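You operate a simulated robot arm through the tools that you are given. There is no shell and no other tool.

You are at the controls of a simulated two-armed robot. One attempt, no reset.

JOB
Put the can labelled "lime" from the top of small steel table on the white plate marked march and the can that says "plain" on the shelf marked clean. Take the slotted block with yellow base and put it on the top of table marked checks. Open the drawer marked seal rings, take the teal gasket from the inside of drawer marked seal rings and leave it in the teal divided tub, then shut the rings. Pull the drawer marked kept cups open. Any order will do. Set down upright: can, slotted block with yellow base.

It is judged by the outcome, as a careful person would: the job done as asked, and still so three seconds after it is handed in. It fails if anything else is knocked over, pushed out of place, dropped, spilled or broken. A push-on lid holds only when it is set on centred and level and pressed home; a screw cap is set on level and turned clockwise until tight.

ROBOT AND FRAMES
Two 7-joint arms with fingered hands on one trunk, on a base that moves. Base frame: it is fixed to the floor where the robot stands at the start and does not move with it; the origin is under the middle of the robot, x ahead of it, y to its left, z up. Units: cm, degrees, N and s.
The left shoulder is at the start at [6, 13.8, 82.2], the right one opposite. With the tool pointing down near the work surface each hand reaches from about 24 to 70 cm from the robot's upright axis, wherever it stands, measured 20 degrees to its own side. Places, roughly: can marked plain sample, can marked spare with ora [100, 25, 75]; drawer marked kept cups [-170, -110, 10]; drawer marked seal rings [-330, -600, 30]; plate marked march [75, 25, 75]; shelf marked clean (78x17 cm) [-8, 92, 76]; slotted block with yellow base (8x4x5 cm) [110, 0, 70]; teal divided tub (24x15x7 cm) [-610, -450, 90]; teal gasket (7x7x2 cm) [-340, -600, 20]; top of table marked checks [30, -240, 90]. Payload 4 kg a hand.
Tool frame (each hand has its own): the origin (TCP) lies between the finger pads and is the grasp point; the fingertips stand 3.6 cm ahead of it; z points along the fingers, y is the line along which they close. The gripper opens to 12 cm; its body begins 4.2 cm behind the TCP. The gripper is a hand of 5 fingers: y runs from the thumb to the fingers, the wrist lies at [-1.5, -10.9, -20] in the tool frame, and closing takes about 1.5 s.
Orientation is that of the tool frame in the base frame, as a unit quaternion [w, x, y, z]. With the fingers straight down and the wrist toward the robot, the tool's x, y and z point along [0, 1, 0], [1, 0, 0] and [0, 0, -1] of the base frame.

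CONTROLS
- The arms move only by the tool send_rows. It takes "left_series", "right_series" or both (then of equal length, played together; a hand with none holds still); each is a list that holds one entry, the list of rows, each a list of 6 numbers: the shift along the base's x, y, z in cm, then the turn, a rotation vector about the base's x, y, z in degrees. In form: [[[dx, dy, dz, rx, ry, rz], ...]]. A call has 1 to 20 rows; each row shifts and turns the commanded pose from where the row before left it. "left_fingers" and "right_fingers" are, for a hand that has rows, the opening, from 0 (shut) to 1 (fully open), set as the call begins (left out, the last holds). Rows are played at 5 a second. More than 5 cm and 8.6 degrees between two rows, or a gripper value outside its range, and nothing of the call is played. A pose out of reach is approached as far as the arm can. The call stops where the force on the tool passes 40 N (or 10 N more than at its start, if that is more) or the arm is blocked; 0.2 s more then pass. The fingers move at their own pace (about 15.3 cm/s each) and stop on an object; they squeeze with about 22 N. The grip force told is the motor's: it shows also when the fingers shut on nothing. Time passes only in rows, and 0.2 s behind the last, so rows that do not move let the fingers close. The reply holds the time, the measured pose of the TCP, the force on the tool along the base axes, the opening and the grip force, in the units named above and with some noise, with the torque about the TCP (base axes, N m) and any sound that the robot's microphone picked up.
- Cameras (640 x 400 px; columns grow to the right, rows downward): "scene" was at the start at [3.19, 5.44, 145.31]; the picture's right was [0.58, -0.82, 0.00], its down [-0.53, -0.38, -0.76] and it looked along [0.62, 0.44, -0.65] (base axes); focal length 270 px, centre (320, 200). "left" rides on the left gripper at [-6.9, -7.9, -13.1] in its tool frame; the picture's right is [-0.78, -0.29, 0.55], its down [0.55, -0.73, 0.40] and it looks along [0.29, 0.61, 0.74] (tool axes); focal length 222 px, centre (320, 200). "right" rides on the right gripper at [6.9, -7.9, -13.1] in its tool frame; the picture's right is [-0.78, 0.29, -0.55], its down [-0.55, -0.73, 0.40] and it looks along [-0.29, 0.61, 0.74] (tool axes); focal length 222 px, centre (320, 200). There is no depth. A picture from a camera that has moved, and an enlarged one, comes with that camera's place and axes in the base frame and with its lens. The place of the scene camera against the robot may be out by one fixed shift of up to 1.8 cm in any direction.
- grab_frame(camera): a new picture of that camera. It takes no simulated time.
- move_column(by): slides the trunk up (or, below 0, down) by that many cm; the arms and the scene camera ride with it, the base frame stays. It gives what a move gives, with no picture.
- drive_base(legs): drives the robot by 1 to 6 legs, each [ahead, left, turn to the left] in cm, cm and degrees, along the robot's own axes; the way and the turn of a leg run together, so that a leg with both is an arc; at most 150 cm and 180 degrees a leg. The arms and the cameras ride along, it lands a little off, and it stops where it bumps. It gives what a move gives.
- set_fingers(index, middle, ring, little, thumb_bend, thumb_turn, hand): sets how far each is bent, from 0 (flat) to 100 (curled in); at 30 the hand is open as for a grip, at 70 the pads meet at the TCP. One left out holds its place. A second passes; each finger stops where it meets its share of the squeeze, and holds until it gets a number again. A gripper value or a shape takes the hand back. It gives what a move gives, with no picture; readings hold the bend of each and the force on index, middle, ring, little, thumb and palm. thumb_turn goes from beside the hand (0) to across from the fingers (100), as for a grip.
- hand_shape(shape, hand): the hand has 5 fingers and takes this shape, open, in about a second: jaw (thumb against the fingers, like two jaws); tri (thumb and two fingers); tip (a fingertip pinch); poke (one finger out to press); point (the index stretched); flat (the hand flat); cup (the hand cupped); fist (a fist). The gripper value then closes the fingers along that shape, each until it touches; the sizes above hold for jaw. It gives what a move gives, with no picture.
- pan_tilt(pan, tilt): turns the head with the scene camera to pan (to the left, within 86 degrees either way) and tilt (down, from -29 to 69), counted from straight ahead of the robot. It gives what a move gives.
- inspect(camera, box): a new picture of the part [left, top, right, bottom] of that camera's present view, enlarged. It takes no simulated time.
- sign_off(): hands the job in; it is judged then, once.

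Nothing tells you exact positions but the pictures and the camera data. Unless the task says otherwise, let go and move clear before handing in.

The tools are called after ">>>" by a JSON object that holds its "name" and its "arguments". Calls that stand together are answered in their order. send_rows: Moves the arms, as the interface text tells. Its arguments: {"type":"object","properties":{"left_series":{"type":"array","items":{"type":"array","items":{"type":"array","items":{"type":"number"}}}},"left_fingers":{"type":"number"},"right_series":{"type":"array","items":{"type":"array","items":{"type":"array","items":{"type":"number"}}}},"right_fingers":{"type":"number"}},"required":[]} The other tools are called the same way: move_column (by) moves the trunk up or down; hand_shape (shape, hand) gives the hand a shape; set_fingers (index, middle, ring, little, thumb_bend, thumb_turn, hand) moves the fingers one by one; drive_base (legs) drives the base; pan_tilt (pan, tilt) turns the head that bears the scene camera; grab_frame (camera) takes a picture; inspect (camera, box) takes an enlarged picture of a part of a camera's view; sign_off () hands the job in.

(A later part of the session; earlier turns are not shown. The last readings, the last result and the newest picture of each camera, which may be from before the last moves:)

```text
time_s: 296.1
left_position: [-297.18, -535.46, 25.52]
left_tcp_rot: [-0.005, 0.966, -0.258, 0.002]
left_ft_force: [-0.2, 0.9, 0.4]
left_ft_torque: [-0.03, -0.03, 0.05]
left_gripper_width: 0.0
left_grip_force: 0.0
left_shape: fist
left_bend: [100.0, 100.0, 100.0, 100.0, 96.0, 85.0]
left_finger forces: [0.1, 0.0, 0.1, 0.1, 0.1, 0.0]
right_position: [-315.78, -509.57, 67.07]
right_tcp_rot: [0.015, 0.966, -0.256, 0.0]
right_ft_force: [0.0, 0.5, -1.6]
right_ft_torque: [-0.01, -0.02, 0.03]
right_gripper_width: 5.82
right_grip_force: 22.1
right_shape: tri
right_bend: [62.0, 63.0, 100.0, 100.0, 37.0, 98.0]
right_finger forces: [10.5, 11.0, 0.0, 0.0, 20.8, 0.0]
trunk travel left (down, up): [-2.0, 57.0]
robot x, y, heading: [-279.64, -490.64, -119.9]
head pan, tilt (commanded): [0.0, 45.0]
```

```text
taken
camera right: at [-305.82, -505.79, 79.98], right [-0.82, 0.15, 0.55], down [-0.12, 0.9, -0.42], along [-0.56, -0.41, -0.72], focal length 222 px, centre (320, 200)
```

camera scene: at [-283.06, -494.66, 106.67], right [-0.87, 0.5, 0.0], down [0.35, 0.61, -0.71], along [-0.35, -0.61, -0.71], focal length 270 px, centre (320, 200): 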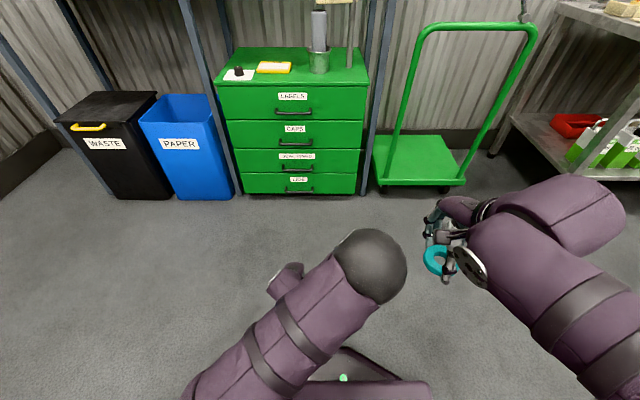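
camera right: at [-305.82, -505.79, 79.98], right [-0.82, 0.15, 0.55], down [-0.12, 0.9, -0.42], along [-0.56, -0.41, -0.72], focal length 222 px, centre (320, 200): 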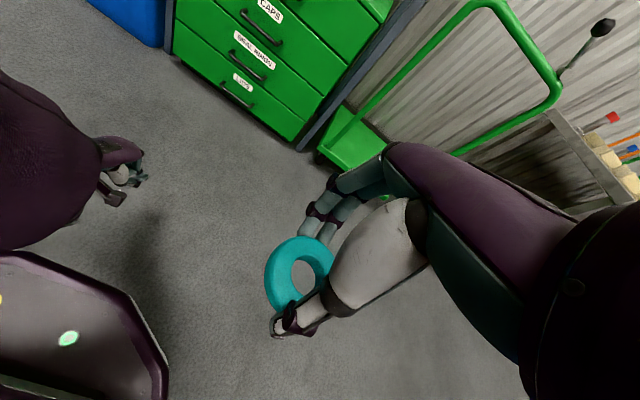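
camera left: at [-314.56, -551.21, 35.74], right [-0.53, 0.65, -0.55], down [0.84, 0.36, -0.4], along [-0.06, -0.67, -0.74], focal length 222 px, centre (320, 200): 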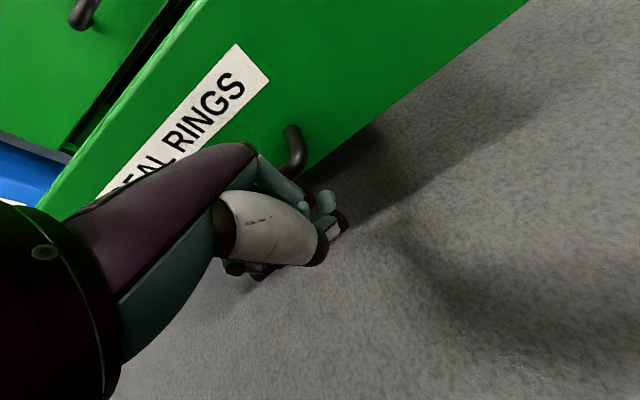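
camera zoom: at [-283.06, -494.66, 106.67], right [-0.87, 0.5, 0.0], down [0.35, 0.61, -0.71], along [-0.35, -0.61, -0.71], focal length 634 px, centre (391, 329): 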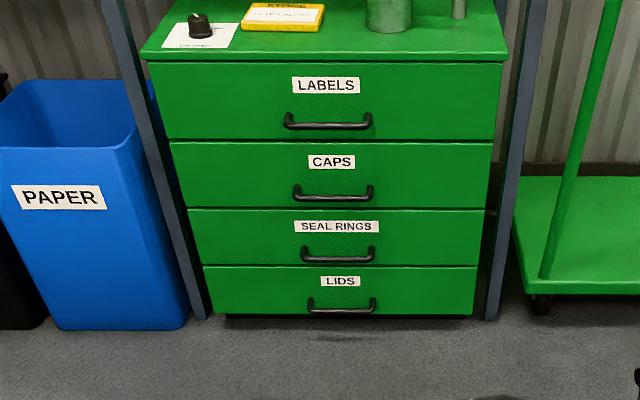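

The seal rings drawer is shut flush. Next the teal divided tub near [-610, -450]; I'll raise the trunk and left hand, then turn right to find it.

>>> {"name": "send_rows", "arguments": {"left_series": [[[0, 0, 4.8, 0, 0, 0], [0, 0, 4.8, 0, 0, 0], [0.5, 0.9, 4.7, 0, 0, 0], [0.5, 0.9, 4.7, 0, 0, 0], [0.5, 0.9, 4.7, 0, 0, 0], [0.5, 0.9, 4.7, 0, 0, 0], [1.0, 1.0, 4.6, 0, 0, 0], [1.0, 1.0, 4.6, 0, 0, 0]]]}}

>>> {"name": "move_column", "arguments": {"by": 40}}

>>> {"name": "drive_base", "arguments": {"legs": [[-15, 0, 0], [0, 0, -62]]}}

>>> {"name": "pan_tilt", "arguments": {"pan": 0, "tilt": 25}}

>>> {"name": "grab_frame", "arguments": {"camera": "scene"}}

```text
time_s: 297.9
left_position: [-293.18, -529.74, 62.91]
left_tcp_rot: [-0.006, 0.967, -0.256, 0.003]
left_ft_force: [-0.3, -0.3, 0.5]
left_ft_torque: [0.02, -0.03, -0.03]
left_gripper_width: 0.0
left_grip_force: 0.0
left_shape: fist
left_bend: [100.0, 100.0, 100.0, 100.0, 96.0, 85.0]
left_finger forces: [0.0, 0.1, 0.0, 0.0, 0.1, 0.1]
right_position: [-316.06, -509.63, 66.88]
right_tcp_rot: [0.016, 0.966, -0.257, 0.001]
right_ft_force: [-0.3, 0.4, -0.2]
right_ft_torque: [0.0, -0.06, -0.02]
right_gripper_width: 5.81
right_grip_force: 21.8
right_shape: tri
right_bend: [62.0, 63.0, 100.0, 100.0, 37.0, 98.0]
right_finger forces: [10.6, 11.2, 0.0, 0.0, 20.7, 0.0]
trunk travel left (down, up): [-2.0, 57.0]
robot x, y, heading: [-280.11, -490.54, -119.8]
head pan, tilt (commanded): [0.0, 45.0]
```

```text
time_s: 301.7
left_position: [-293.26, -529.6, 102.94]
left_tcp_rot: [-0.005, 0.966, -0.258, 0.002]
left_ft_force: [-0.1, -0.6, 0.1]
left_ft_torque: [0.0, 0.02, 0.03]
left_gripper_width: 0.01
left_grip_force: 0.0
left_shape: fist
left_bend: [100.0, 100.0, 100.0, 100.0, 96.0, 85.0]
left_finger forces: [0.1, 0.0, 0.1, 0.0, 0.1, 0.1]
right_position: [-315.81, -509.7, 107.01]
right_tcp_rot: [0.015, 0.967, -0.256, -0.001]
right_ft_force: [-0.2, 0.0, -0.5]
right_ft_torque: [0.03, 0.0, -0.04]
right_gripper_width: 5.81
right_grip_force: 22.4
right_shape: tri
right_bend: [62.0, 63.0, 100.0, 100.0, 37.0, 98.0]
right_finger forces: [10.5, 11.2, 0.1, 0.0, 20.8, 0.0]
trunk travel left (down, up): [-42.0, 17.0]
robot x, y, heading: [-280.03, -490.44, -120.0]
head pan, tilt (commanded): [0.0, 45.0]
```

```text
time_s: 305.8
left_position: [-312.81, -484.83, 102.98]
left_tcp_rot: [0.002, -0.702, 0.712, -0.004]
left_ft_force: [-0.5, 0.1, -0.6]
left_ft_torque: [0.01, 0.02, -0.02]
left_gripper_width: 0.01
left_grip_force: 0.1
left_shape: fist
left_bend: [100.0, 100.0, 100.0, 100.0, 96.0, 85.0]
left_finger forces: [0.0, 0.0, 0.0, 0.1, 0.0, 0.0]
right_position: [-306.48, -455.28, 107.03]
right_tcp_rot: [-0.012, -0.703, 0.711, 0.008]
right_ft_force: [-0.1, -0.5, 0.2]
right_ft_torque: [-0.06, 0.0, 0.0]
right_gripper_width: 5.81
right_grip_force: 21.7
right_shape: tri
right_bend: [63.0, 63.0, 100.0, 100.0, 37.0, 98.0]
right_finger forces: [10.4, 11.0, 0.0, 0.1, 20.3, 0.0]
trunk travel left (down, up): [-42.0, 17.0]
robot x, y, heading: [-272.24, -477.86, 179.3]
head pan, tilt (commanded): [0.0, 45.0]
```

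```text
time_s: 306.6
left_position: [-312.72, -484.93, 102.99]
left_tcp_rot: [0.003, -0.702, 0.712, -0.004]
left_ft_force: [0.0, 0.4, 0.3]
left_ft_torque: [0.01, -0.05, 0.01]
left_gripper_width: 0.01
left_grip_force: 0.0
left_shape: fist
left_bend: [100.0, 100.0, 100.0, 100.0, 96.0, 85.0]
left_finger forces: [0.0, 0.1, 0.0, 0.1, 0.0, 0.0]
right_position: [-306.44, -455.37, 106.92]
right_tcp_rot: [-0.013, -0.704, 0.71, 0.007]
right_ft_force: [1.4, -0.2, -0.3]
right_ft_torque: [0.01, 0.03, -0.03]
right_gripper_width: 5.84
right_grip_force: 21.9
right_shape: tri
right_bend: [63.0, 63.0, 100.0, 100.0, 37.0, 98.0]
right_finger forces: [10.5, 11.0, 0.0, 0.0, 20.3, 0.0]
trunk travel left (down, up): [-42.0, 17.0]
robot x, y, heading: [-272.25, -477.63, 179.1]
head pan, tilt (commanded): [0.0, 25.0]
```

```text
taken
camera scene: at [-279.28, -477.1, 149.72], right [0.01, 1.0, 0.0], down [0.42, -0.01, -0.91], along [-0.91, 0.01, -0.42], focal length 270 px, centre (320, 200)
```

scene: 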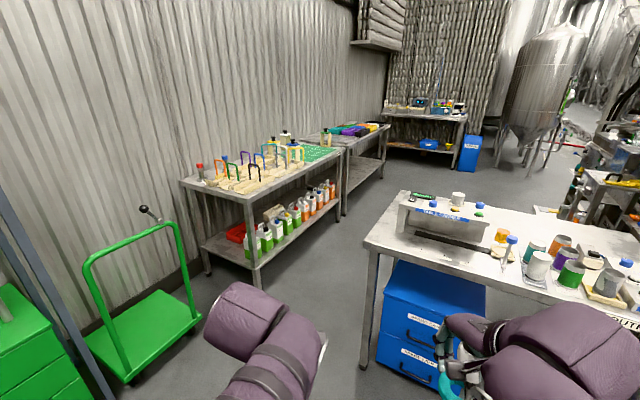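

>>> {"name": "inspect", "arguments": {"camera": "scene", "box": [290, 80, 490, 200]}}

>>> {"name": "inspect", "arguments": {"camera": "scene", "box": [310, 105, 400, 165]}}

```text
3.20 times, centred on (390, 140) of scene
camera zoom: at [-279.28, -477.1, 149.72], right [0.01, 1.0, 0.0], down [0.42, -0.01, -0.91], along [-0.91, 0.01, -0.42], focal length 863 px, centre (96, 392)
```

zoom: 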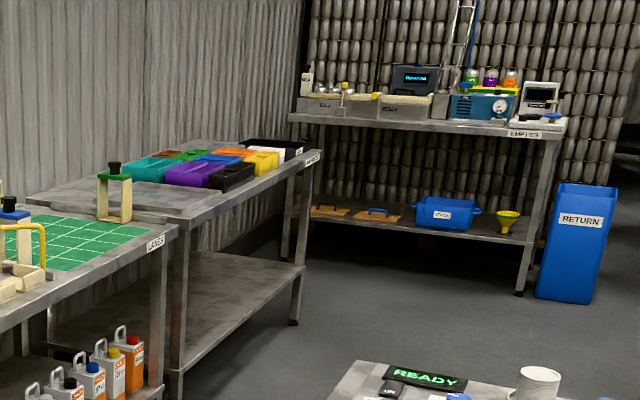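

```text
6.67 times, centred on (355, 135) of scene
camera zoom: at [-279.28, -477.1, 149.72], right [0.01, 1.0, 0.0], down [0.42, -0.01, -0.91], along [-0.91, 0.01, -0.42], focal length 1797 px, centre (87, 633)
```

zoom: 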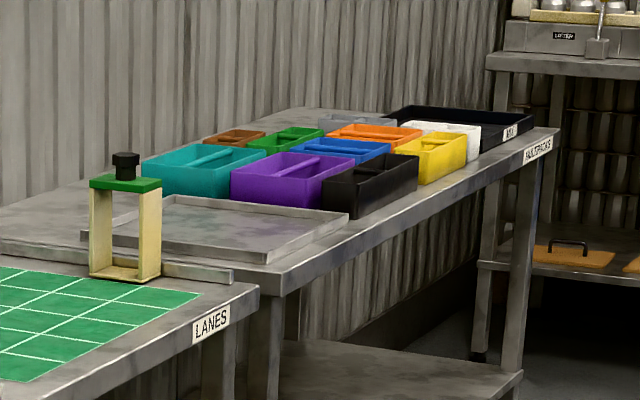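

I see a row of coloured divided tubs on the table labelled near the far wall; the teal one is at the back left. A table with blue drawers narrows the aisle, so I'll look to the right to choose a route.

>>> {"name": "pan_tilt", "arguments": {"pan": -40, "tilt": 35}}

>>> {"name": "grab_frame", "arguments": {"camera": "scene"}}

>>> {"name": "pan_tilt", "arguments": {"pan": -80, "tilt": 35}}

>>> {"name": "grab_frame", "arguments": {"camera": "scene"}}

>>> {"name": "pan_tilt", "arguments": {"pan": 30, "tilt": 69}}

>>> {"name": "grab_frame", "arguments": {"camera": "scene"}}

```text
time_s: 307.7
left_position: [-312.9, -484.95, 103.05]
left_tcp_rot: [0.003, -0.702, 0.712, -0.004]
left_ft_force: [-0.4, -0.4, -0.3]
left_ft_torque: [-0.02, -0.02, 0.05]
left_gripper_width: 0.0
left_grip_force: 0.0
left_shape: fist
left_bend: [100.0, 100.0, 100.0, 100.0, 96.0, 85.0]
left_finger forces: [0.0, 0.0, 0.0, 0.0, 0.1, 0.0]
right_position: [-306.43, -455.28, 106.98]
right_tcp_rot: [-0.013, -0.703, 0.711, 0.008]
right_ft_force: [-0.5, 0.1, -0.9]
right_ft_torque: [-0.03, 0.0, -0.01]
right_gripper_width: 5.82
right_grip_force: 21.7
right_shape: tri
right_bend: [63.0, 63.0, 100.0, 100.0, 37.0, 98.0]
right_finger forces: [10.3, 11.0, 0.1, 0.0, 20.5, 0.1]
trunk travel left (down, up): [-42.0, 17.0]
robot x, y, heading: [-272.41, -477.83, 179.3]
head pan, tilt (commanded): [-40.0, 35.0]
```

```text
taken
camera scene: at [-276.75, -471.48, 148.15], right [0.65, 0.76, 0.0], down [0.43, -0.37, -0.82], along [-0.62, 0.53, -0.57], focal length 270 px, centre (320, 200)
```

scene: 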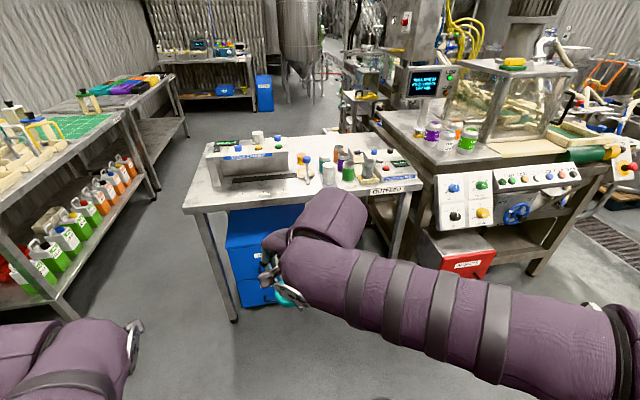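

```text
time_s: 308.7
left_position: [-312.84, -484.87, 102.98]
left_tcp_rot: [0.003, -0.703, 0.712, -0.004]
left_ft_force: [0.1, 0.1, -0.1]
left_ft_torque: [0.01, -0.02, -0.03]
left_gripper_width: 0.0
left_grip_force: 0.1
left_shape: fist
left_bend: [100.0, 100.0, 100.0, 100.0, 96.0, 85.0]
left_finger forces: [0.0, 0.0, 0.0, 0.0, 0.0, 0.0]
right_position: [-306.45, -455.39, 107.12]
right_tcp_rot: [-0.013, -0.704, 0.71, 0.008]
right_ft_force: [0.6, 0.4, 0.3]
right_ft_torque: [-0.02, 0.02, 0.0]
right_gripper_width: 5.8
right_grip_force: 21.7
right_shape: tri
right_bend: [63.0, 63.0, 100.0, 100.0, 37.0, 98.0]
right_finger forces: [10.5, 10.9, 0.1, 0.0, 20.4, 0.0]
trunk travel left (down, up): [-42.0, 17.0]
robot x, y, heading: [-272.21, -477.47, 179.2]
head pan, tilt (commanded): [-80.0, 35.0]
```

```text
taken
camera scene: at [-271.5, -468.53, 148.15], right [0.99, 0.16, 0.0], down [0.09, -0.57, -0.82], along [-0.13, 0.81, -0.57], focal length 270 px, centre (320, 200)
```

scene: 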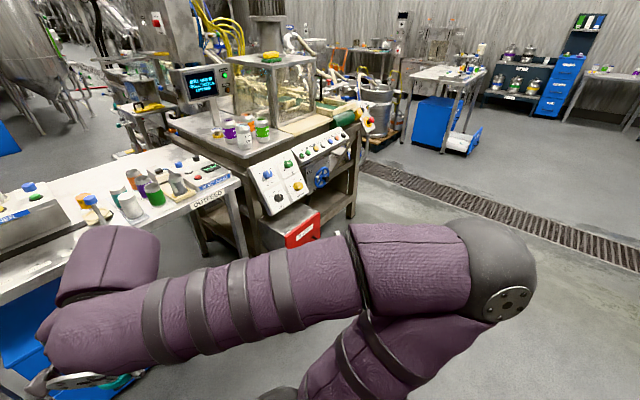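

```text
time_s: 310.6
left_position: [-312.82, -484.94, 102.97]
left_tcp_rot: [0.003, -0.702, 0.712, -0.004]
left_ft_force: [-0.6, 0.1, 0.4]
left_ft_torque: [0.02, 0.03, 0.03]
left_gripper_width: 0.0
left_grip_force: 0.1
left_shape: fist
left_bend: [100.0, 100.0, 100.0, 100.0, 96.0, 85.0]
left_finger forces: [0.0, 0.0, 0.0, 0.0, 0.0, 0.1]
right_position: [-306.49, -455.41, 107.1]
right_tcp_rot: [-0.013, -0.703, 0.711, 0.008]
right_ft_force: [-0.3, -0.7, -0.7]
right_ft_torque: [-0.03, 0.02, -0.02]
right_gripper_width: 5.81
right_grip_force: 21.4
right_shape: tri
right_bend: [63.0, 63.0, 100.0, 100.0, 37.0, 98.0]
right_finger forces: [10.3, 11.0, 0.1, 0.0, 20.4, 0.1]
trunk travel left (down, up): [-42.0, 17.0]
robot x, y, heading: [-272.63, -477.65, 179.3]
head pan, tilt (commanded): [30.0, 68.8]
```

```text
taken
camera scene: at [-274.95, -479.95, 143.78], right [-0.49, 0.87, 0.0], down [0.81, 0.46, -0.36], along [-0.32, -0.18, -0.93], focal length 270 px, centre (320, 200)
```

scene: 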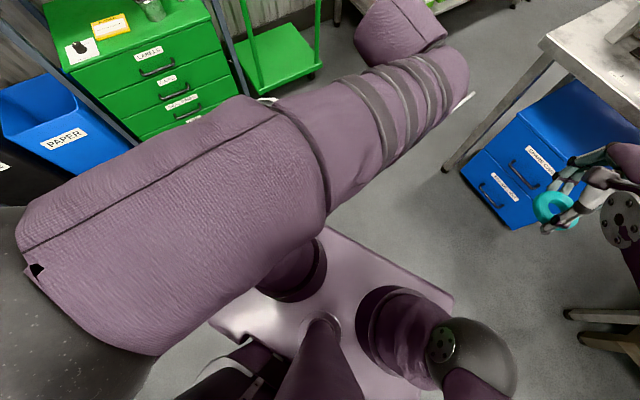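

The only way through is the aisle between the blue-drawer table and the wall tables, about 65–70 cm wide. I'll raise the trunk fully so both arms are above everything, turn to face along the aisle, and line up on its centre.

>>> {"name": "move_column", "arguments": {"by": 17}}

>>> {"name": "drive_base", "arguments": {"legs": [[0, 0, -29.8], [0, 60, 0]]}}

>>> {"name": "pan_tilt", "arguments": {"pan": 0, "tilt": 40}}

>>> {"name": "grab_frame", "arguments": {"camera": "scene"}}

```text
time_s: 312.5
left_position: [-312.82, -484.85, 119.99]
left_tcp_rot: [0.003, -0.702, 0.712, -0.004]
left_ft_force: [0.2, -0.2, -0.4]
left_ft_torque: [0.01, -0.03, -0.01]
left_gripper_width: 0.01
left_grip_force: 0.1
left_shape: fist
left_bend: [100.0, 100.0, 100.0, 100.0, 96.0, 85.0]
left_finger forces: [0.0, 0.1, 0.0, 0.0, 0.0, 0.0]
right_position: [-306.55, -455.37, 123.9]
right_tcp_rot: [-0.013, -0.703, 0.711, 0.009]
right_ft_force: [0.5, -0.4, -0.8]
right_ft_torque: [0.04, 0.02, 0.05]
right_gripper_width: 5.79
right_grip_force: 21.7
right_shape: tri
right_bend: [63.0, 63.0, 100.0, 100.0, 37.0, 98.0]
right_finger forces: [10.3, 11.0, 0.0, 0.1, 20.4, 0.0]
trunk travel left (down, up): [-59.0, 0.0]
robot x, y, heading: [-272.59, -477.85, 179.2]
head pan, tilt (commanded): [30.0, 68.8]
```

```text
time_s: 317.4
left_position: [-341.48, -515.52, 120.02]
left_tcp_rot: [0.002, -0.497, 0.868, -0.005]
left_ft_force: [-0.5, 0.0, -0.2]
left_ft_torque: [0.02, 0.04, 0.0]
left_gripper_width: 0.0
left_grip_force: 0.0
left_shape: fist
left_bend: [100.0, 100.0, 100.0, 100.0, 96.0, 85.0]
left_finger forces: [0.0, 0.0, 0.0, 0.0, 0.1, 0.1]
right_position: [-321.2, -493.1, 124.12]
right_tcp_rot: [-0.01, -0.498, 0.867, 0.011]
right_ft_force: [-0.1, 0.7, -0.1]
right_ft_torque: [0.04, 0.0, 0.01]
right_gripper_width: 5.78
right_grip_force: 22.5
right_shape: tri
right_bend: [63.0, 63.0, 100.0, 100.0, 37.0, 98.0]
right_finger forces: [10.2, 11.0, 0.0, 0.1, 20.2, 0.0]
trunk travel left (down, up): [-59.0, 0.0]
robot x, y, heading: [-302.61, -529.12, 149.7]
head pan, tilt (commanded): [30.0, 68.8]
```

```text
time_s: 318.3
left_position: [-341.34, -515.53, 119.99]
left_tcp_rot: [0.002, -0.496, 0.868, -0.005]
left_ft_force: [-0.3, 0.7, -0.5]
left_ft_torque: [0.02, 0.0, -0.04]
left_gripper_width: 0.0
left_grip_force: 0.0
left_shape: fist
left_bend: [100.0, 100.0, 100.0, 100.0, 96.0, 85.0]
left_finger forces: [0.0, 0.1, 0.0, 0.0, 0.0, 0.1]
right_position: [-321.13, -493.0, 124.0]
right_tcp_rot: [-0.01, -0.498, 0.867, 0.011]
right_ft_force: [-0.2, 0.2, -0.2]
right_ft_torque: [-0.02, 0.0, -0.03]
right_gripper_width: 5.83
right_grip_force: 22.4
right_shape: tri
right_bend: [63.0, 63.0, 100.0, 100.0, 37.0, 98.0]
right_finger forces: [10.3, 11.0, 0.1, 0.0, 20.3, 0.0]
trunk travel left (down, up): [-59.0, 0.0]
robot x, y, heading: [-302.71, -529.15, 149.4]
head pan, tilt (commanded): [0.0, 40.0]
```

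```text
taken
camera scene: at [-308.19, -526.03, 164.39], right [0.51, 0.86, 0.0], down [0.56, -0.33, -0.77], along [-0.66, 0.39, -0.64], focal length 270 px, centre (320, 200)
```

scene: 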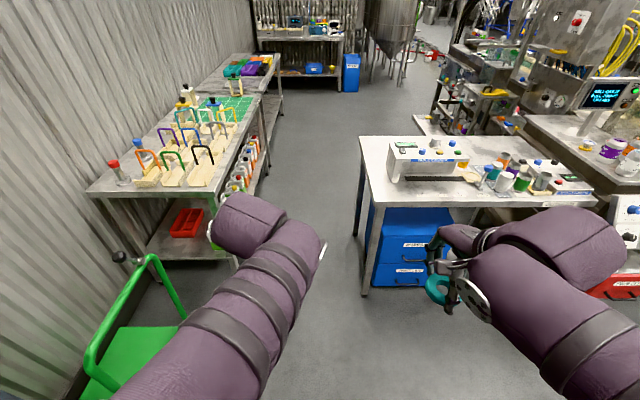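

I'm aligned with the aisle; the base is round with a radius of about 31 cm, so it fits with a few centimetres each side. I'll centre on the aisle and advance in stages.

>>> {"name": "drive_base", "arguments": {"legs": [[0, 13.5, 0], [45, 0, 0]]}}

>>> {"name": "pan_tilt", "arguments": {"pan": 0, "tilt": 50}}

>>> {"name": "grab_frame", "arguments": {"camera": "scene"}}

```text
time_s: 322.0
left_position: [-386.71, -503.69, 119.85]
left_tcp_rot: [0.002, -0.492, 0.87, -0.005]
left_ft_force: [0.4, 0.4, 0.6]
left_ft_torque: [-0.03, 0.0, 0.07]
left_gripper_width: 0.0
left_grip_force: 0.1
left_shape: fist
left_bend: [100.0, 100.0, 100.0, 100.0, 96.0, 85.0]
left_finger forces: [0.1, 0.0, 0.0, 0.0, 0.0, 0.0]
right_position: [-366.24, -481.69, 123.98]
right_tcp_rot: [-0.01, -0.494, 0.869, 0.01]
right_ft_force: [-0.8, 0.4, -0.9]
right_ft_torque: [-0.04, 0.0, -0.02]
right_gripper_width: 5.81
right_grip_force: 21.6
right_shape: tri
right_bend: [63.0, 63.0, 100.0, 100.0, 37.0, 98.0]
right_finger forces: [10.3, 11.0, 0.0, 0.0, 20.3, 0.0]
trunk travel left (down, up): [-59.0, 0.0]
robot x, y, heading: [-347.91, -518.08, 149.0]
head pan, tilt (commanded): [0.0, 40.0]
```

```text
time_s: 322.7
left_position: [-386.64, -503.93, 119.99]
left_tcp_rot: [0.001, -0.492, 0.871, -0.005]
left_ft_force: [0.2, 0.1, 0.3]
left_ft_torque: [0.0, 0.02, 0.02]
left_gripper_width: 0.02
left_grip_force: 0.1
left_shape: fist
left_bend: [100.0, 100.0, 100.0, 100.0, 96.0, 85.0]
left_finger forces: [0.1, 0.0, 0.0, 0.0, 0.0, 0.0]
right_position: [-366.2, -481.53, 123.94]
right_tcp_rot: [-0.01, -0.493, 0.87, 0.011]
right_ft_force: [0.0, 0.1, 0.0]
right_ft_torque: [-0.01, 0.01, 0.0]
right_gripper_width: 5.8
right_grip_force: 22.3
right_shape: tri
right_bend: [63.0, 63.0, 100.0, 100.0, 37.0, 98.0]
right_finger forces: [10.2, 11.0, 0.0, 0.0, 20.2, 0.1]
trunk travel left (down, up): [-59.0, 0.0]
robot x, y, heading: [-348.18, -518.17, 149.0]
head pan, tilt (commanded): [0.0, 50.0]
```

```text
taken
camera scene: at [-352.85, -515.11, 162.98], right [0.51, 0.86, 0.0], down [0.66, -0.39, -0.64], along [-0.55, 0.33, -0.77], focal length 270 px, centre (320, 200)
```

scene: 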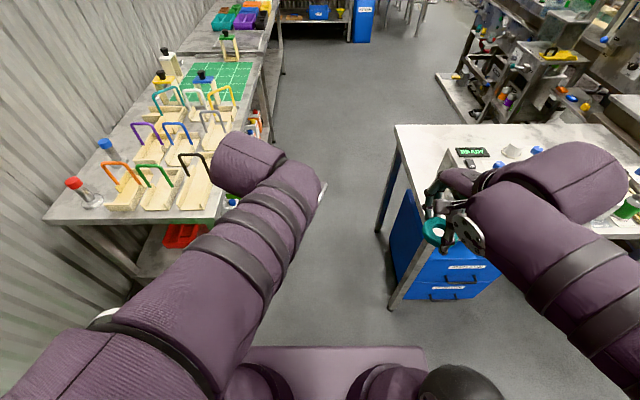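

I'm well centred (about 5 cm margin at the legs). I'll keep going forward in stages.

>>> {"name": "drive_base", "arguments": {"legs": [[55, 0, 0.4]]}}

>>> {"name": "grab_frame", "arguments": {"camera": "scene"}}

```text
time_s: 325.8
left_position: [-434.08, -475.87, 119.96]
left_tcp_rot: [0.002, -0.494, 0.869, -0.006]
left_ft_force: [-0.6, -0.5, 0.0]
left_ft_torque: [-0.01, -0.03, 0.0]
left_gripper_width: 0.01
left_grip_force: 0.1
left_shape: fist
left_bend: [100.0, 100.0, 100.0, 100.0, 96.0, 85.0]
left_finger forces: [0.0, 0.1, 0.1, 0.1, 0.0, 0.0]
right_position: [-413.67, -453.51, 124.13]
right_tcp_rot: [-0.01, -0.497, 0.868, 0.012]
right_ft_force: [-0.1, 0.9, -0.1]
right_ft_torque: [-0.02, -0.02, -0.03]
right_gripper_width: 5.78
right_grip_force: 21.7
right_shape: tri
right_bend: [63.0, 63.0, 100.0, 100.0, 37.0, 98.0]
right_finger forces: [10.4, 11.0, 0.1, 0.1, 20.3, 0.0]
trunk travel left (down, up): [-59.0, 0.0]
robot x, y, heading: [-395.36, -490.06, 149.3]
head pan, tilt (commanded): [0.0, 50.0]
```

```text
taken
camera scene: at [-400.15, -486.94, 162.97], right [0.51, 0.86, 0.0], down [0.66, -0.39, -0.64], along [-0.55, 0.33, -0.77], focal length 270 px, centre (320, 200)
```

scene: 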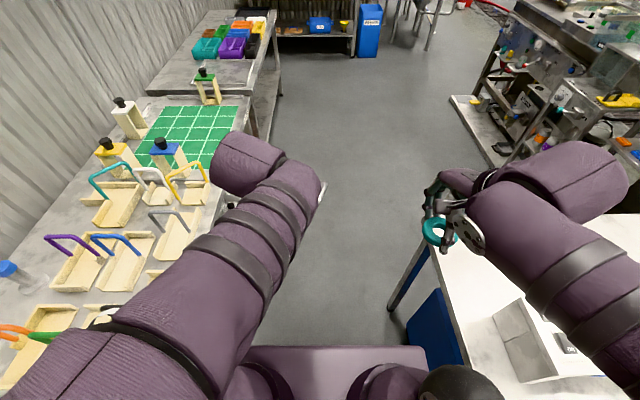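

>>> {"name": "drive_base", "arguments": {"legs": [[85, 0, 0.2]]}}

>>> {"name": "pan_tilt", "arguments": {"pan": 30, "tilt": 40}}

>>> {"name": "grab_frame", "arguments": {"camera": "scene"}}

```text
time_s: 330.4
left_position: [-507.16, -432.78, 119.97]
left_tcp_rot: [0.003, -0.495, 0.869, -0.005]
left_ft_force: [-0.7, 0.3, 0.5]
left_ft_torque: [0.03, -0.01, 0.03]
left_gripper_width: 0.04
left_grip_force: 0.1
left_shape: fist
left_bend: [100.0, 100.0, 100.0, 100.0, 96.0, 85.0]
left_finger forces: [0.1, 0.0, 0.0, 0.1, 0.0, 0.1]
right_position: [-486.92, -410.51, 124.15]
right_tcp_rot: [-0.011, -0.497, 0.868, 0.012]
right_ft_force: [-0.3, 0.4, -0.7]
right_ft_torque: [-0.01, 0.04, 0.04]
right_gripper_width: 5.81
right_grip_force: 21.6
right_shape: tri
right_bend: [63.0, 63.0, 100.0, 100.0, 37.0, 98.0]
right_finger forces: [10.3, 11.1, 0.0, 0.0, 20.3, 0.0]
trunk travel left (down, up): [-59.0, 0.0]
robot x, y, heading: [-468.72, -446.67, 149.5]
head pan, tilt (commanded): [0.0, 50.0]
```

```text
time_s: 331.3
left_position: [-507.15, -432.95, 119.97]
left_tcp_rot: [0.001, -0.496, 0.868, -0.005]
left_ft_force: [-0.4, 1.1, 0.6]
left_ft_torque: [-0.03, 0.01, 0.02]
left_gripper_width: 0.0
left_grip_force: 0.0
left_shape: fist
left_bend: [100.0, 100.0, 100.0, 100.0, 96.0, 85.0]
left_finger forces: [0.0, 0.0, 0.0, 0.0, 0.0, 0.1]
right_position: [-486.9, -410.44, 124.03]
right_tcp_rot: [-0.01, -0.497, 0.867, 0.011]
right_ft_force: [-0.1, -0.1, -0.3]
right_ft_torque: [-0.01, 0.02, 0.0]
right_gripper_width: 5.82
right_grip_force: 22.1
right_shape: tri
right_bend: [63.0, 63.0, 100.0, 100.0, 37.0, 98.0]
right_finger forces: [10.3, 11.0, 0.1, 0.0, 20.2, 0.0]
trunk travel left (down, up): [-59.0, 0.0]
robot x, y, heading: [-468.51, -446.5, 149.6]
head pan, tilt (commanded): [30.0, 40.0]
```

```text
taken
camera scene: at [-475.1, -447.64, 164.39], right [0.01, 1.0, 0.0], down [0.64, -0.01, -0.77], along [-0.77, 0.01, -0.64], focal length 270 px, centre (320, 200)
```

scene: 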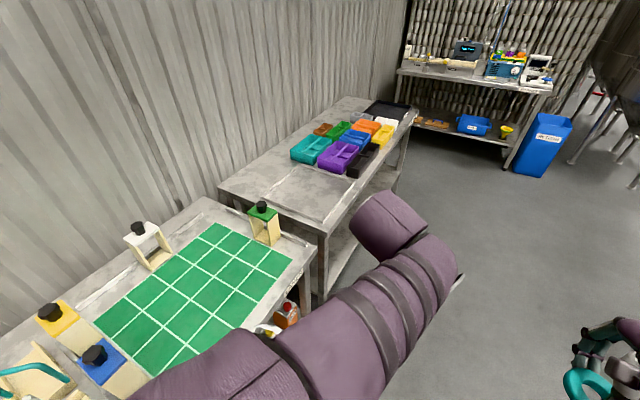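

I've cleared the narrow part. I'll zoom on the tubs.

>>> {"name": "inspect", "arguments": {"camera": "scene", "box": [270, 90, 430, 230]}}

```text
2.86 times, centred on (350, 160) of scene
camera zoom: at [-475.1, -447.64, 164.39], right [0.01, 1.0, 0.0], down [0.64, -0.01, -0.77], along [-0.77, 0.01, -0.64], focal length 770 px, centre (234, 314)
```

zoom: 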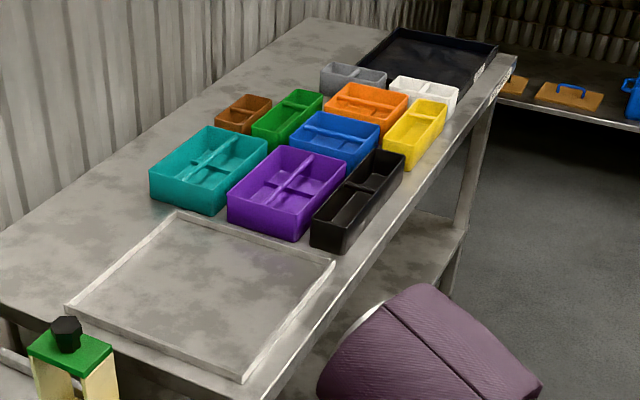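

The teal tub has a long divider and a cross divider; its rim spans roughly F 687–701 behind the table edge at 657. I'll drive on to stand opposite it and turn to face the table.

>>> {"name": "drive_base", "arguments": {"legs": [[97, 0, 0], [0, 0, 90]]}}

>>> {"name": "pan_tilt", "arguments": {"pan": -10, "tilt": 50}}

>>> {"name": "grab_frame", "arguments": {"camera": "scene"}}

>>> {"name": "grab_frame", "arguments": {"camera": "right"}}

```text
time_s: 340.2
left_position: [-564.94, -436.7, 119.94]
left_tcp_rot: [-0.004, 0.966, -0.26, 0.002]
left_ft_force: [0.9, 0.6, 0.1]
left_ft_torque: [0.03, 0.02, 0.02]
left_gripper_width: 0.01
left_grip_force: 0.2
left_shape: fist
left_bend: [100.0, 100.0, 100.0, 100.0, 96.0, 85.0]
left_finger forces: [0.0, 0.0, 0.0, 0.1, 0.0, 0.1]
right_position: [-587.55, -416.78, 124.15]
right_tcp_rot: [0.015, 0.966, -0.258, 0.001]
right_ft_force: [0.0, 0.2, -1.2]
right_ft_torque: [0.01, -0.01, -0.03]
right_gripper_width: 5.82
right_grip_force: 22.3
right_shape: tri
right_bend: [63.0, 63.0, 100.0, 100.0, 37.0, 98.0]
right_finger forces: [10.1, 10.8, 0.0, 0.0, 20.0, 0.0]
trunk travel left (down, up): [-59.0, 0.0]
robot x, y, heading: [-551.27, -397.81, -120.1]
head pan, tilt (commanded): [30.0, 40.0]
```

```text
time_s: 341.2
left_position: [-565.07, -436.77, 120.02]
left_tcp_rot: [-0.004, 0.966, -0.26, 0.002]
left_ft_force: [-0.3, 0.1, -0.1]
left_ft_torque: [-0.01, 0.0, 0.0]
left_gripper_width: 0.0
left_grip_force: 0.1
left_shape: fist
left_bend: [100.0, 100.0, 100.0, 100.0, 96.0, 85.0]
left_finger forces: [0.0, 0.0, 0.1, 0.0, 0.1, 0.0]
right_position: [-587.48, -416.61, 124.07]
right_tcp_rot: [0.015, 0.966, -0.258, -0.001]
right_ft_force: [-1.2, 0.7, -0.6]
right_ft_torque: [-0.01, 0.01, 0.02]
right_gripper_width: 5.8
right_grip_force: 22.2
right_shape: tri
right_bend: [63.0, 63.0, 100.0, 100.0, 37.0, 98.0]
right_finger forces: [10.1, 10.7, 0.0, 0.0, 19.9, 0.1]
trunk travel left (down, up): [-59.0, 0.0]
robot x, y, heading: [-551.42, -397.75, -119.9]
head pan, tilt (commanded): [-10.0, 50.0]
```

```text
taken
camera scene: at [-555.64, -400.67, 162.98], right [-0.77, 0.64, 0.0], down [0.49, 0.59, -0.64], along [-0.41, -0.49, -0.77], focal length 270 px, centre (320, 200)
```

scene: 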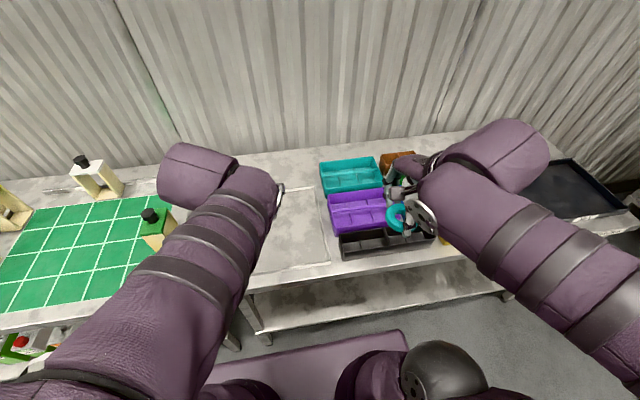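

```text
taken
camera right: at [-577.55, -412.87, 136.98], right [-0.82, 0.15, 0.55], down [-0.11, 0.9, -0.42], along [-0.56, -0.41, -0.72], focal length 222 px, centre (320, 200)
```

right: 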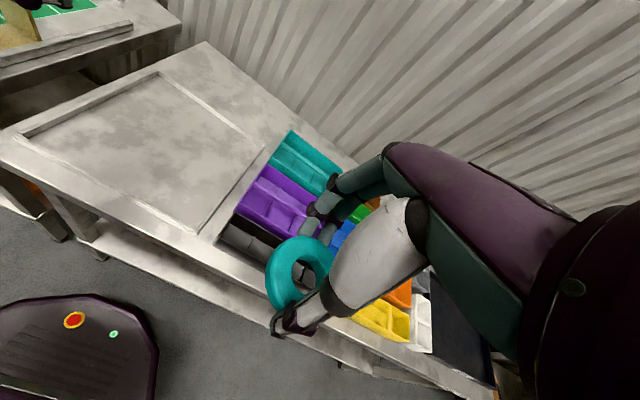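

>>> {"name": "inspect", "arguments": {"camera": "scene", "box": [290, 130, 470, 270]}}

>>> {"name": "inspect", "arguments": {"camera": "right", "box": [200, 100, 440, 300]}}

```text
2.86 times, centred on (380, 200) of scene
camera zoom: at [-555.64, -400.67, 162.98], right [-0.77, 0.64, 0.0], down [0.49, 0.59, -0.64], along [-0.41, -0.49, -0.77], focal length 770 px, centre (149, 200)
```

zoom: 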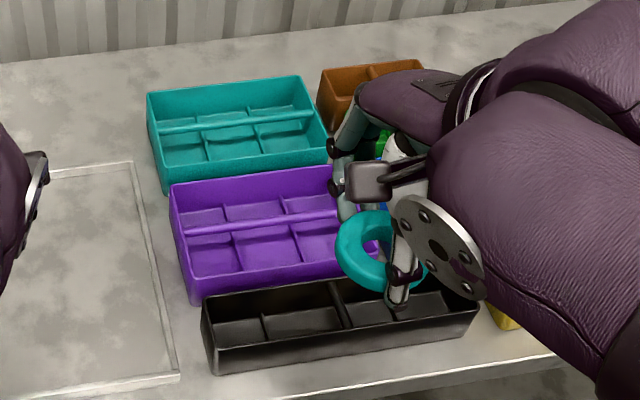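

```text
2.00 times, centred on (320, 200) of right
camera zoom: at [-577.55, -412.87, 136.98], right [-0.82, 0.15, 0.55], down [-0.11, 0.9, -0.42], along [-0.56, -0.41, -0.72], focal length 444 px, centre (320, 200)
```

zoom: 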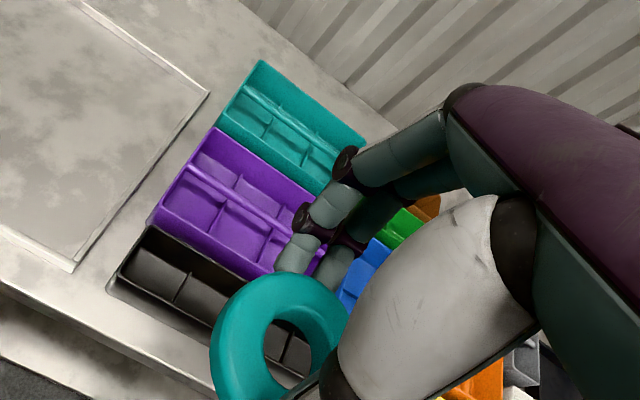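

The teal tub's rim is about 20 × 13 cm at z 95, with low dividers inside; its centre is near F 694, R 297 in my table frame. I'll move the base a little closer and to the right, keeping clear of the lower shelf.

>>> {"name": "drive_base", "arguments": {"legs": [[3.5, -8, -0.4]]}}

>>> {"name": "send_rows", "arguments": {"right_series": [[[-1.5, -3.2, -3, 0, 0, 0], [-1.5, -3.2, -3, 0, 0, 0], [-1.5, -3.2, -3, 0, 0, 0], [-1.5, -3.2, -3, 0, 0, 0], [-1.5, -3.2, -2, 0, 0, 0], [-1.5, -3.2, -2, 0, 0, 0]]]}}

>>> {"name": "grab_frame", "arguments": {"camera": "right"}}

>>> {"name": "grab_frame", "arguments": {"camera": "scene"}}

```text
time_s: 342.3
left_position: [-574.11, -435.62, 120.05]
left_tcp_rot: [-0.004, 0.965, -0.262, 0.003]
left_ft_force: [0.2, -0.1, -0.5]
left_ft_torque: [0.02, -0.04, -0.03]
left_gripper_width: 0.0
left_grip_force: 0.1
left_shape: fist
left_bend: [100.0, 100.0, 100.0, 100.0, 96.0, 85.0]
left_finger forces: [0.0, 0.0, 0.0, 0.0, 0.1, 0.0]
right_position: [-596.48, -415.35, 123.94]
right_tcp_rot: [0.016, 0.965, -0.261, 0.001]
right_ft_force: [-0.2, 0.3, -1.1]
right_ft_torque: [0.0, 0.0, 0.04]
right_gripper_width: 5.8
right_grip_force: 21.4
right_shape: tri
right_bend: [63.0, 63.0, 100.0, 100.0, 37.0, 98.0]
right_finger forces: [10.1, 10.6, 0.0, 0.0, 20.0, 0.0]
trunk travel left (down, up): [-59.0, 0.0]
robot x, y, heading: [-560.16, -396.76, -120.4]
head pan, tilt (commanded): [-10.0, 50.0]
```

```text
time_s: 343.7
left_position: [-574.02, -435.8, 119.96]
left_tcp_rot: [-0.005, 0.965, -0.262, 0.002]
left_ft_force: [0.3, 0.0, 0.2]
left_ft_torque: [0.0, 0.01, 0.0]
left_gripper_width: 0.02
left_grip_force: 0.1
left_shape: fist
left_bend: [100.0, 100.0, 100.0, 100.0, 96.0, 85.0]
left_finger forces: [0.0, 0.0, 0.0, 0.0, 0.2, 0.0]
right_position: [-605.46, -434.92, 107.96]
right_tcp_rot: [0.015, 0.965, -0.26, 0.0]
right_ft_force: [-0.5, -0.8, -0.7]
right_ft_torque: [0.01, -0.04, -0.04]
right_gripper_width: 5.79
right_grip_force: 22.3
right_shape: tri
right_bend: [63.0, 63.0, 100.0, 100.0, 38.0, 98.0]
right_finger forces: [9.9, 10.7, 0.0, 0.1, 19.7, 0.0]
trunk travel left (down, up): [-59.0, 0.0]
robot x, y, heading: [-560.16, -396.84, -120.3]
head pan, tilt (commanded): [-10.0, 50.0]
```

```text
taken
camera right: at [-595.38, -431.24, 120.81], right [-0.82, 0.16, 0.55], down [-0.11, 0.9, -0.42], along [-0.56, -0.41, -0.72], focal length 222 px, centre (320, 200)
```

right: 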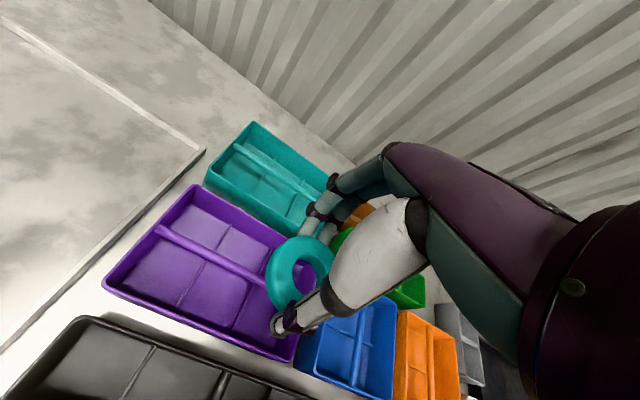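

```text
taken
camera scene: at [-564.48, -399.81, 162.97], right [-0.76, 0.65, 0.0], down [0.5, 0.58, -0.64], along [-0.42, -0.49, -0.77], focal length 270 px, centre (320, 200)
```

scene: 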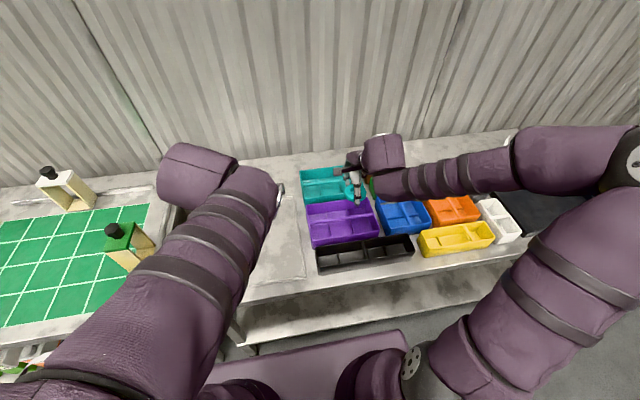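

The tub centre is about 15 cm ahead and 4 cm left of the gasket, near my reach limit. I'll try pitching the hand forward 15° to gain reach.

>>> {"name": "send_rows", "arguments": {"right_series": [[[0, 0, 1, -6.45, 3.8, 0], [0, 0, 1, -6.45, 3.8, 0]]]}}

>>> {"name": "grab_frame", "arguments": {"camera": "right"}}

```text
time_s: 344.3
left_position: [-573.93, -435.56, 119.9]
left_tcp_rot: [-0.004, 0.965, -0.262, 0.002]
left_ft_force: [0.0, -0.2, -0.3]
left_ft_torque: [0.01, 0.0, 0.01]
left_gripper_width: 0.01
left_grip_force: 0.1
left_shape: fist
left_bend: [100.0, 100.0, 100.0, 100.0, 96.0, 85.0]
left_finger forces: [0.0, 0.0, 0.1, 0.0, 0.0, 0.0]
right_position: [-605.26, -434.59, 110.04]
right_tcp_rot: [0.142, 0.955, -0.257, -0.035]
right_ft_force: [0.2, 0.2, -0.6]
right_ft_torque: [0.0, -0.02, -0.01]
right_gripper_width: 5.78
right_grip_force: 22.1
right_shape: tri
right_bend: [63.0, 63.0, 100.0, 100.0, 38.0, 98.0]
right_finger forces: [9.9, 10.6, 0.0, 0.1, 19.4, 0.1]
trunk travel left (down, up): [-59.0, 0.0]
robot x, y, heading: [-560.06, -397.1, -120.2]
head pan, tilt (commanded): [-10.0, 50.0]
```

```text
taken
camera right: at [-593.69, -428.34, 120.42], right [-0.74, 0.29, 0.6], down [-0.18, 0.78, -0.6], along [-0.64, -0.55, -0.53], focal length 222 px, centre (320, 200)
```

right: 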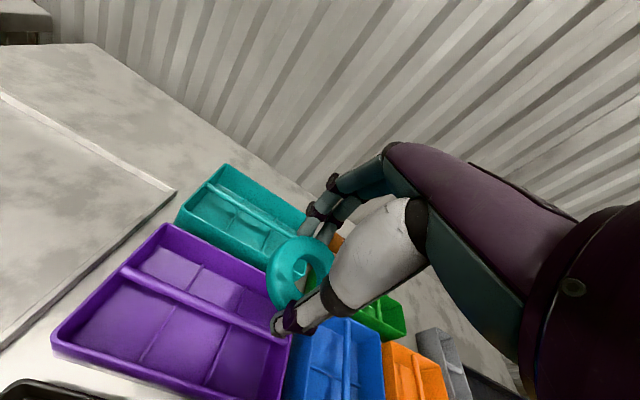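

The pitch works here. I'll move the gasket forward over the tub centre, keeping above the rims.

>>> {"name": "send_rows", "arguments": {"right_series": [[[-1.05, -3.85, -1, 0, 0, 0], [-1.05, -3.85, -1, 0, 0, 0], [-1.05, -3.85, -1, 0, 0, 0], [-1.05, -3.85, -1, 0, 0, 0]]]}}

>>> {"name": "grab_frame", "arguments": {"camera": "right"}}

>>> {"name": "inspect", "arguments": {"camera": "scene", "box": [270, 120, 430, 240]}}

```text
time_s: 345.3
left_position: [-573.93, -435.79, 119.96]
left_tcp_rot: [-0.004, 0.965, -0.262, 0.002]
left_ft_force: [-0.1, 0.3, 0.0]
left_ft_torque: [0.01, 0.0, 0.01]
left_gripper_width: 0.0
left_grip_force: 0.1
left_shape: fist
left_bend: [100.0, 100.0, 100.0, 100.0, 96.0, 85.0]
left_finger forces: [0.0, 0.0, 0.0, 0.1, 0.1, 0.1]
right_position: [-609.57, -450.24, 105.73]
right_tcp_rot: [0.14, 0.955, -0.258, -0.036]
right_ft_force: [-0.4, 0.0, 0.3]
right_ft_torque: [-0.01, 0.01, 0.0]
right_gripper_width: 5.79
right_grip_force: 22.5
right_shape: tri
right_bend: [63.0, 63.0, 100.0, 100.0, 38.0, 98.0]
right_finger forces: [9.8, 10.6, 0.1, 0.0, 19.3, 0.0]
trunk travel left (down, up): [-59.0, 0.0]
robot x, y, heading: [-560.24, -396.77, -120.5]
head pan, tilt (commanded): [-10.0, 50.0]
```

```text
taken
camera right: at [-597.92, -443.81, 116.27], right [-0.74, 0.29, 0.6], down [-0.18, 0.79, -0.59], along [-0.65, -0.55, -0.53], focal length 222 px, centre (320, 200)
```

right: 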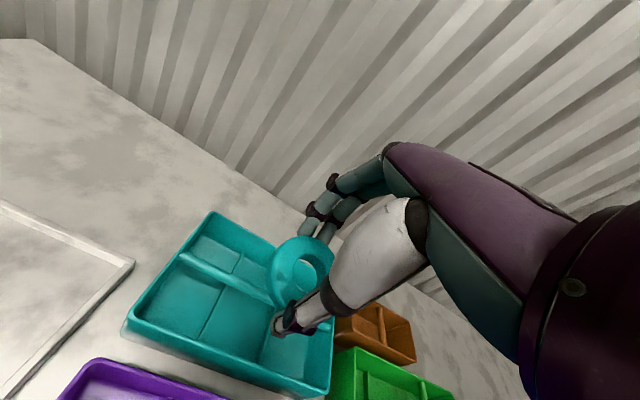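

```text
3.33 times, centred on (350, 180) of scene
camera zoom: at [-564.37, -399.8, 162.98], right [-0.76, 0.65, 0.0], down [0.5, 0.58, -0.64], along [-0.42, -0.49, -0.77], focal length 899 px, centre (220, 267)
```

zoom: 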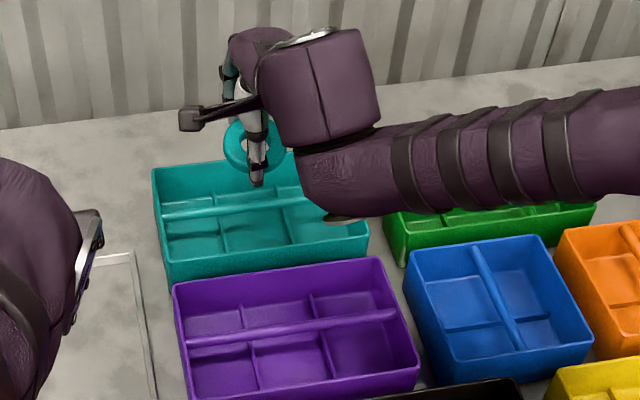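

The gasket is over the tub's middle. I'll lower to just above the rim and check from both cameras.

>>> {"name": "send_rows", "arguments": {"right_series": [[[0, 0, -2, 0, 0, 0], [0, 0, -2, 0, 0, 0]]]}}

>>> {"name": "inspect", "arguments": {"camera": "right", "box": [140, 170, 400, 400]}}

>>> {"name": "inspect", "arguments": {"camera": "scene", "box": [290, 130, 390, 220]}}

>>> {"name": "grab_frame", "arguments": {"camera": "left"}}

```text
time_s: 345.9
left_position: [-574.02, -435.71, 120.13]
left_tcp_rot: [-0.005, 0.965, -0.262, 0.002]
left_ft_force: [0.0, -0.1, -0.1]
left_ft_torque: [0.01, -0.01, -0.01]
left_gripper_width: 0.0
left_grip_force: 0.1
left_shape: fist
left_bend: [100.0, 100.0, 100.0, 100.0, 96.0, 85.0]
left_finger forces: [0.1, 0.0, 0.0, 0.1, 0.1, 0.0]
right_position: [-609.54, -450.03, 101.95]
right_tcp_rot: [0.141, 0.955, -0.257, -0.035]
right_ft_force: [0.3, -0.7, -0.6]
right_ft_torque: [0.04, -0.02, -0.02]
right_gripper_width: 5.76
right_grip_force: 22.4
right_shape: tri
right_bend: [63.0, 63.0, 100.0, 100.0, 38.0, 98.0]
right_finger forces: [9.8, 10.6, 0.0, 0.1, 19.2, 0.0]
trunk travel left (down, up): [-59.0, 0.0]
robot x, y, heading: [-560.47, -396.93, -120.6]
head pan, tilt (commanded): [-10.0, 50.0]
```

```text
1.74 times, centred on (270, 285) of right
camera zoom: at [-597.92, -443.63, 112.24], right [-0.74, 0.29, 0.6], down [-0.18, 0.78, -0.59], along [-0.64, -0.55, -0.53], focal length 386 px, centre (407, 52)
```

zoom: 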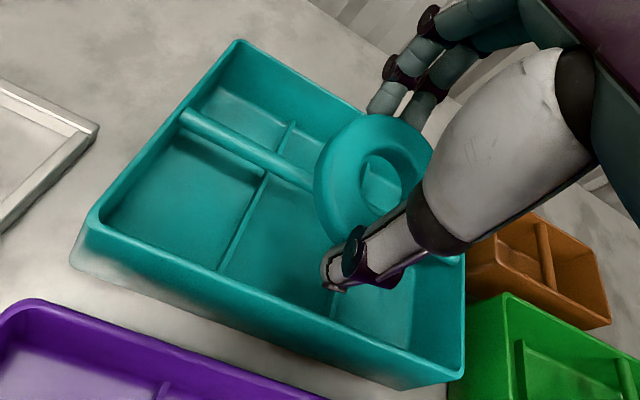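

```text
4.44 times, centred on (340, 175) of scene
camera zoom: at [-564.37, -399.68, 162.98], right [-0.76, 0.65, 0.0], down [0.5, 0.58, -0.64], along [-0.42, -0.49, -0.77], focal length 1198 px, centre (231, 311)
```

zoom: 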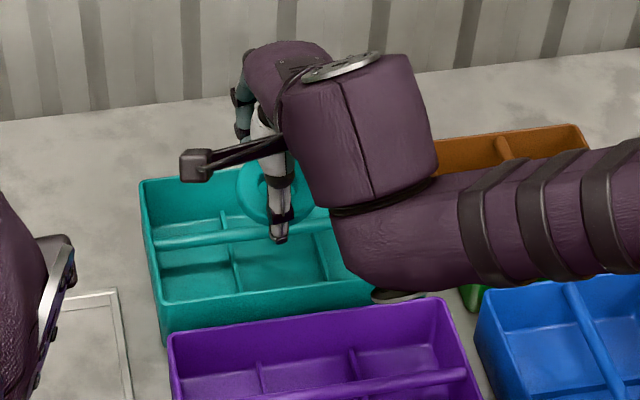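

```text
taken
camera left: at [-576.22, -425.42, 133.14], right [-0.53, 0.65, -0.55], down [0.85, 0.36, -0.39], along [-0.06, -0.67, -0.74], focal length 222 px, centre (320, 200)
```

left: 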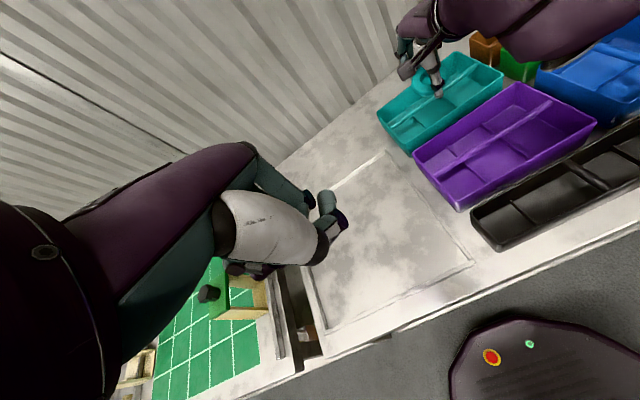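

>>> {"name": "inspect", "arguments": {"camera": "left", "box": [360, 20, 540, 160]}}

```text
2.86 times, centred on (450, 90) of left
camera zoom: at [-576.22, -425.42, 133.14], right [-0.53, 0.65, -0.55], down [0.85, 0.36, -0.39], along [-0.06, -0.67, -0.74], focal length 635 px, centre (-51, 514)
```

zoom: 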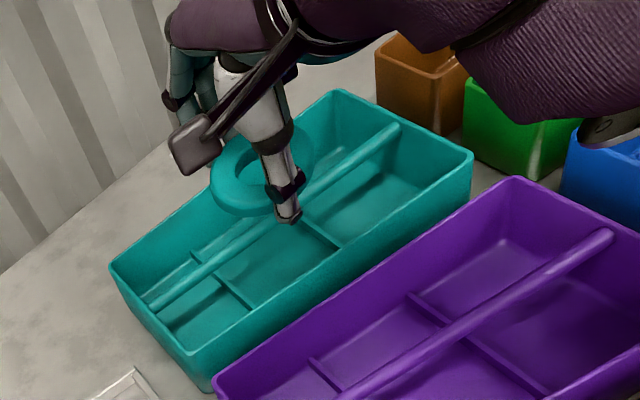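

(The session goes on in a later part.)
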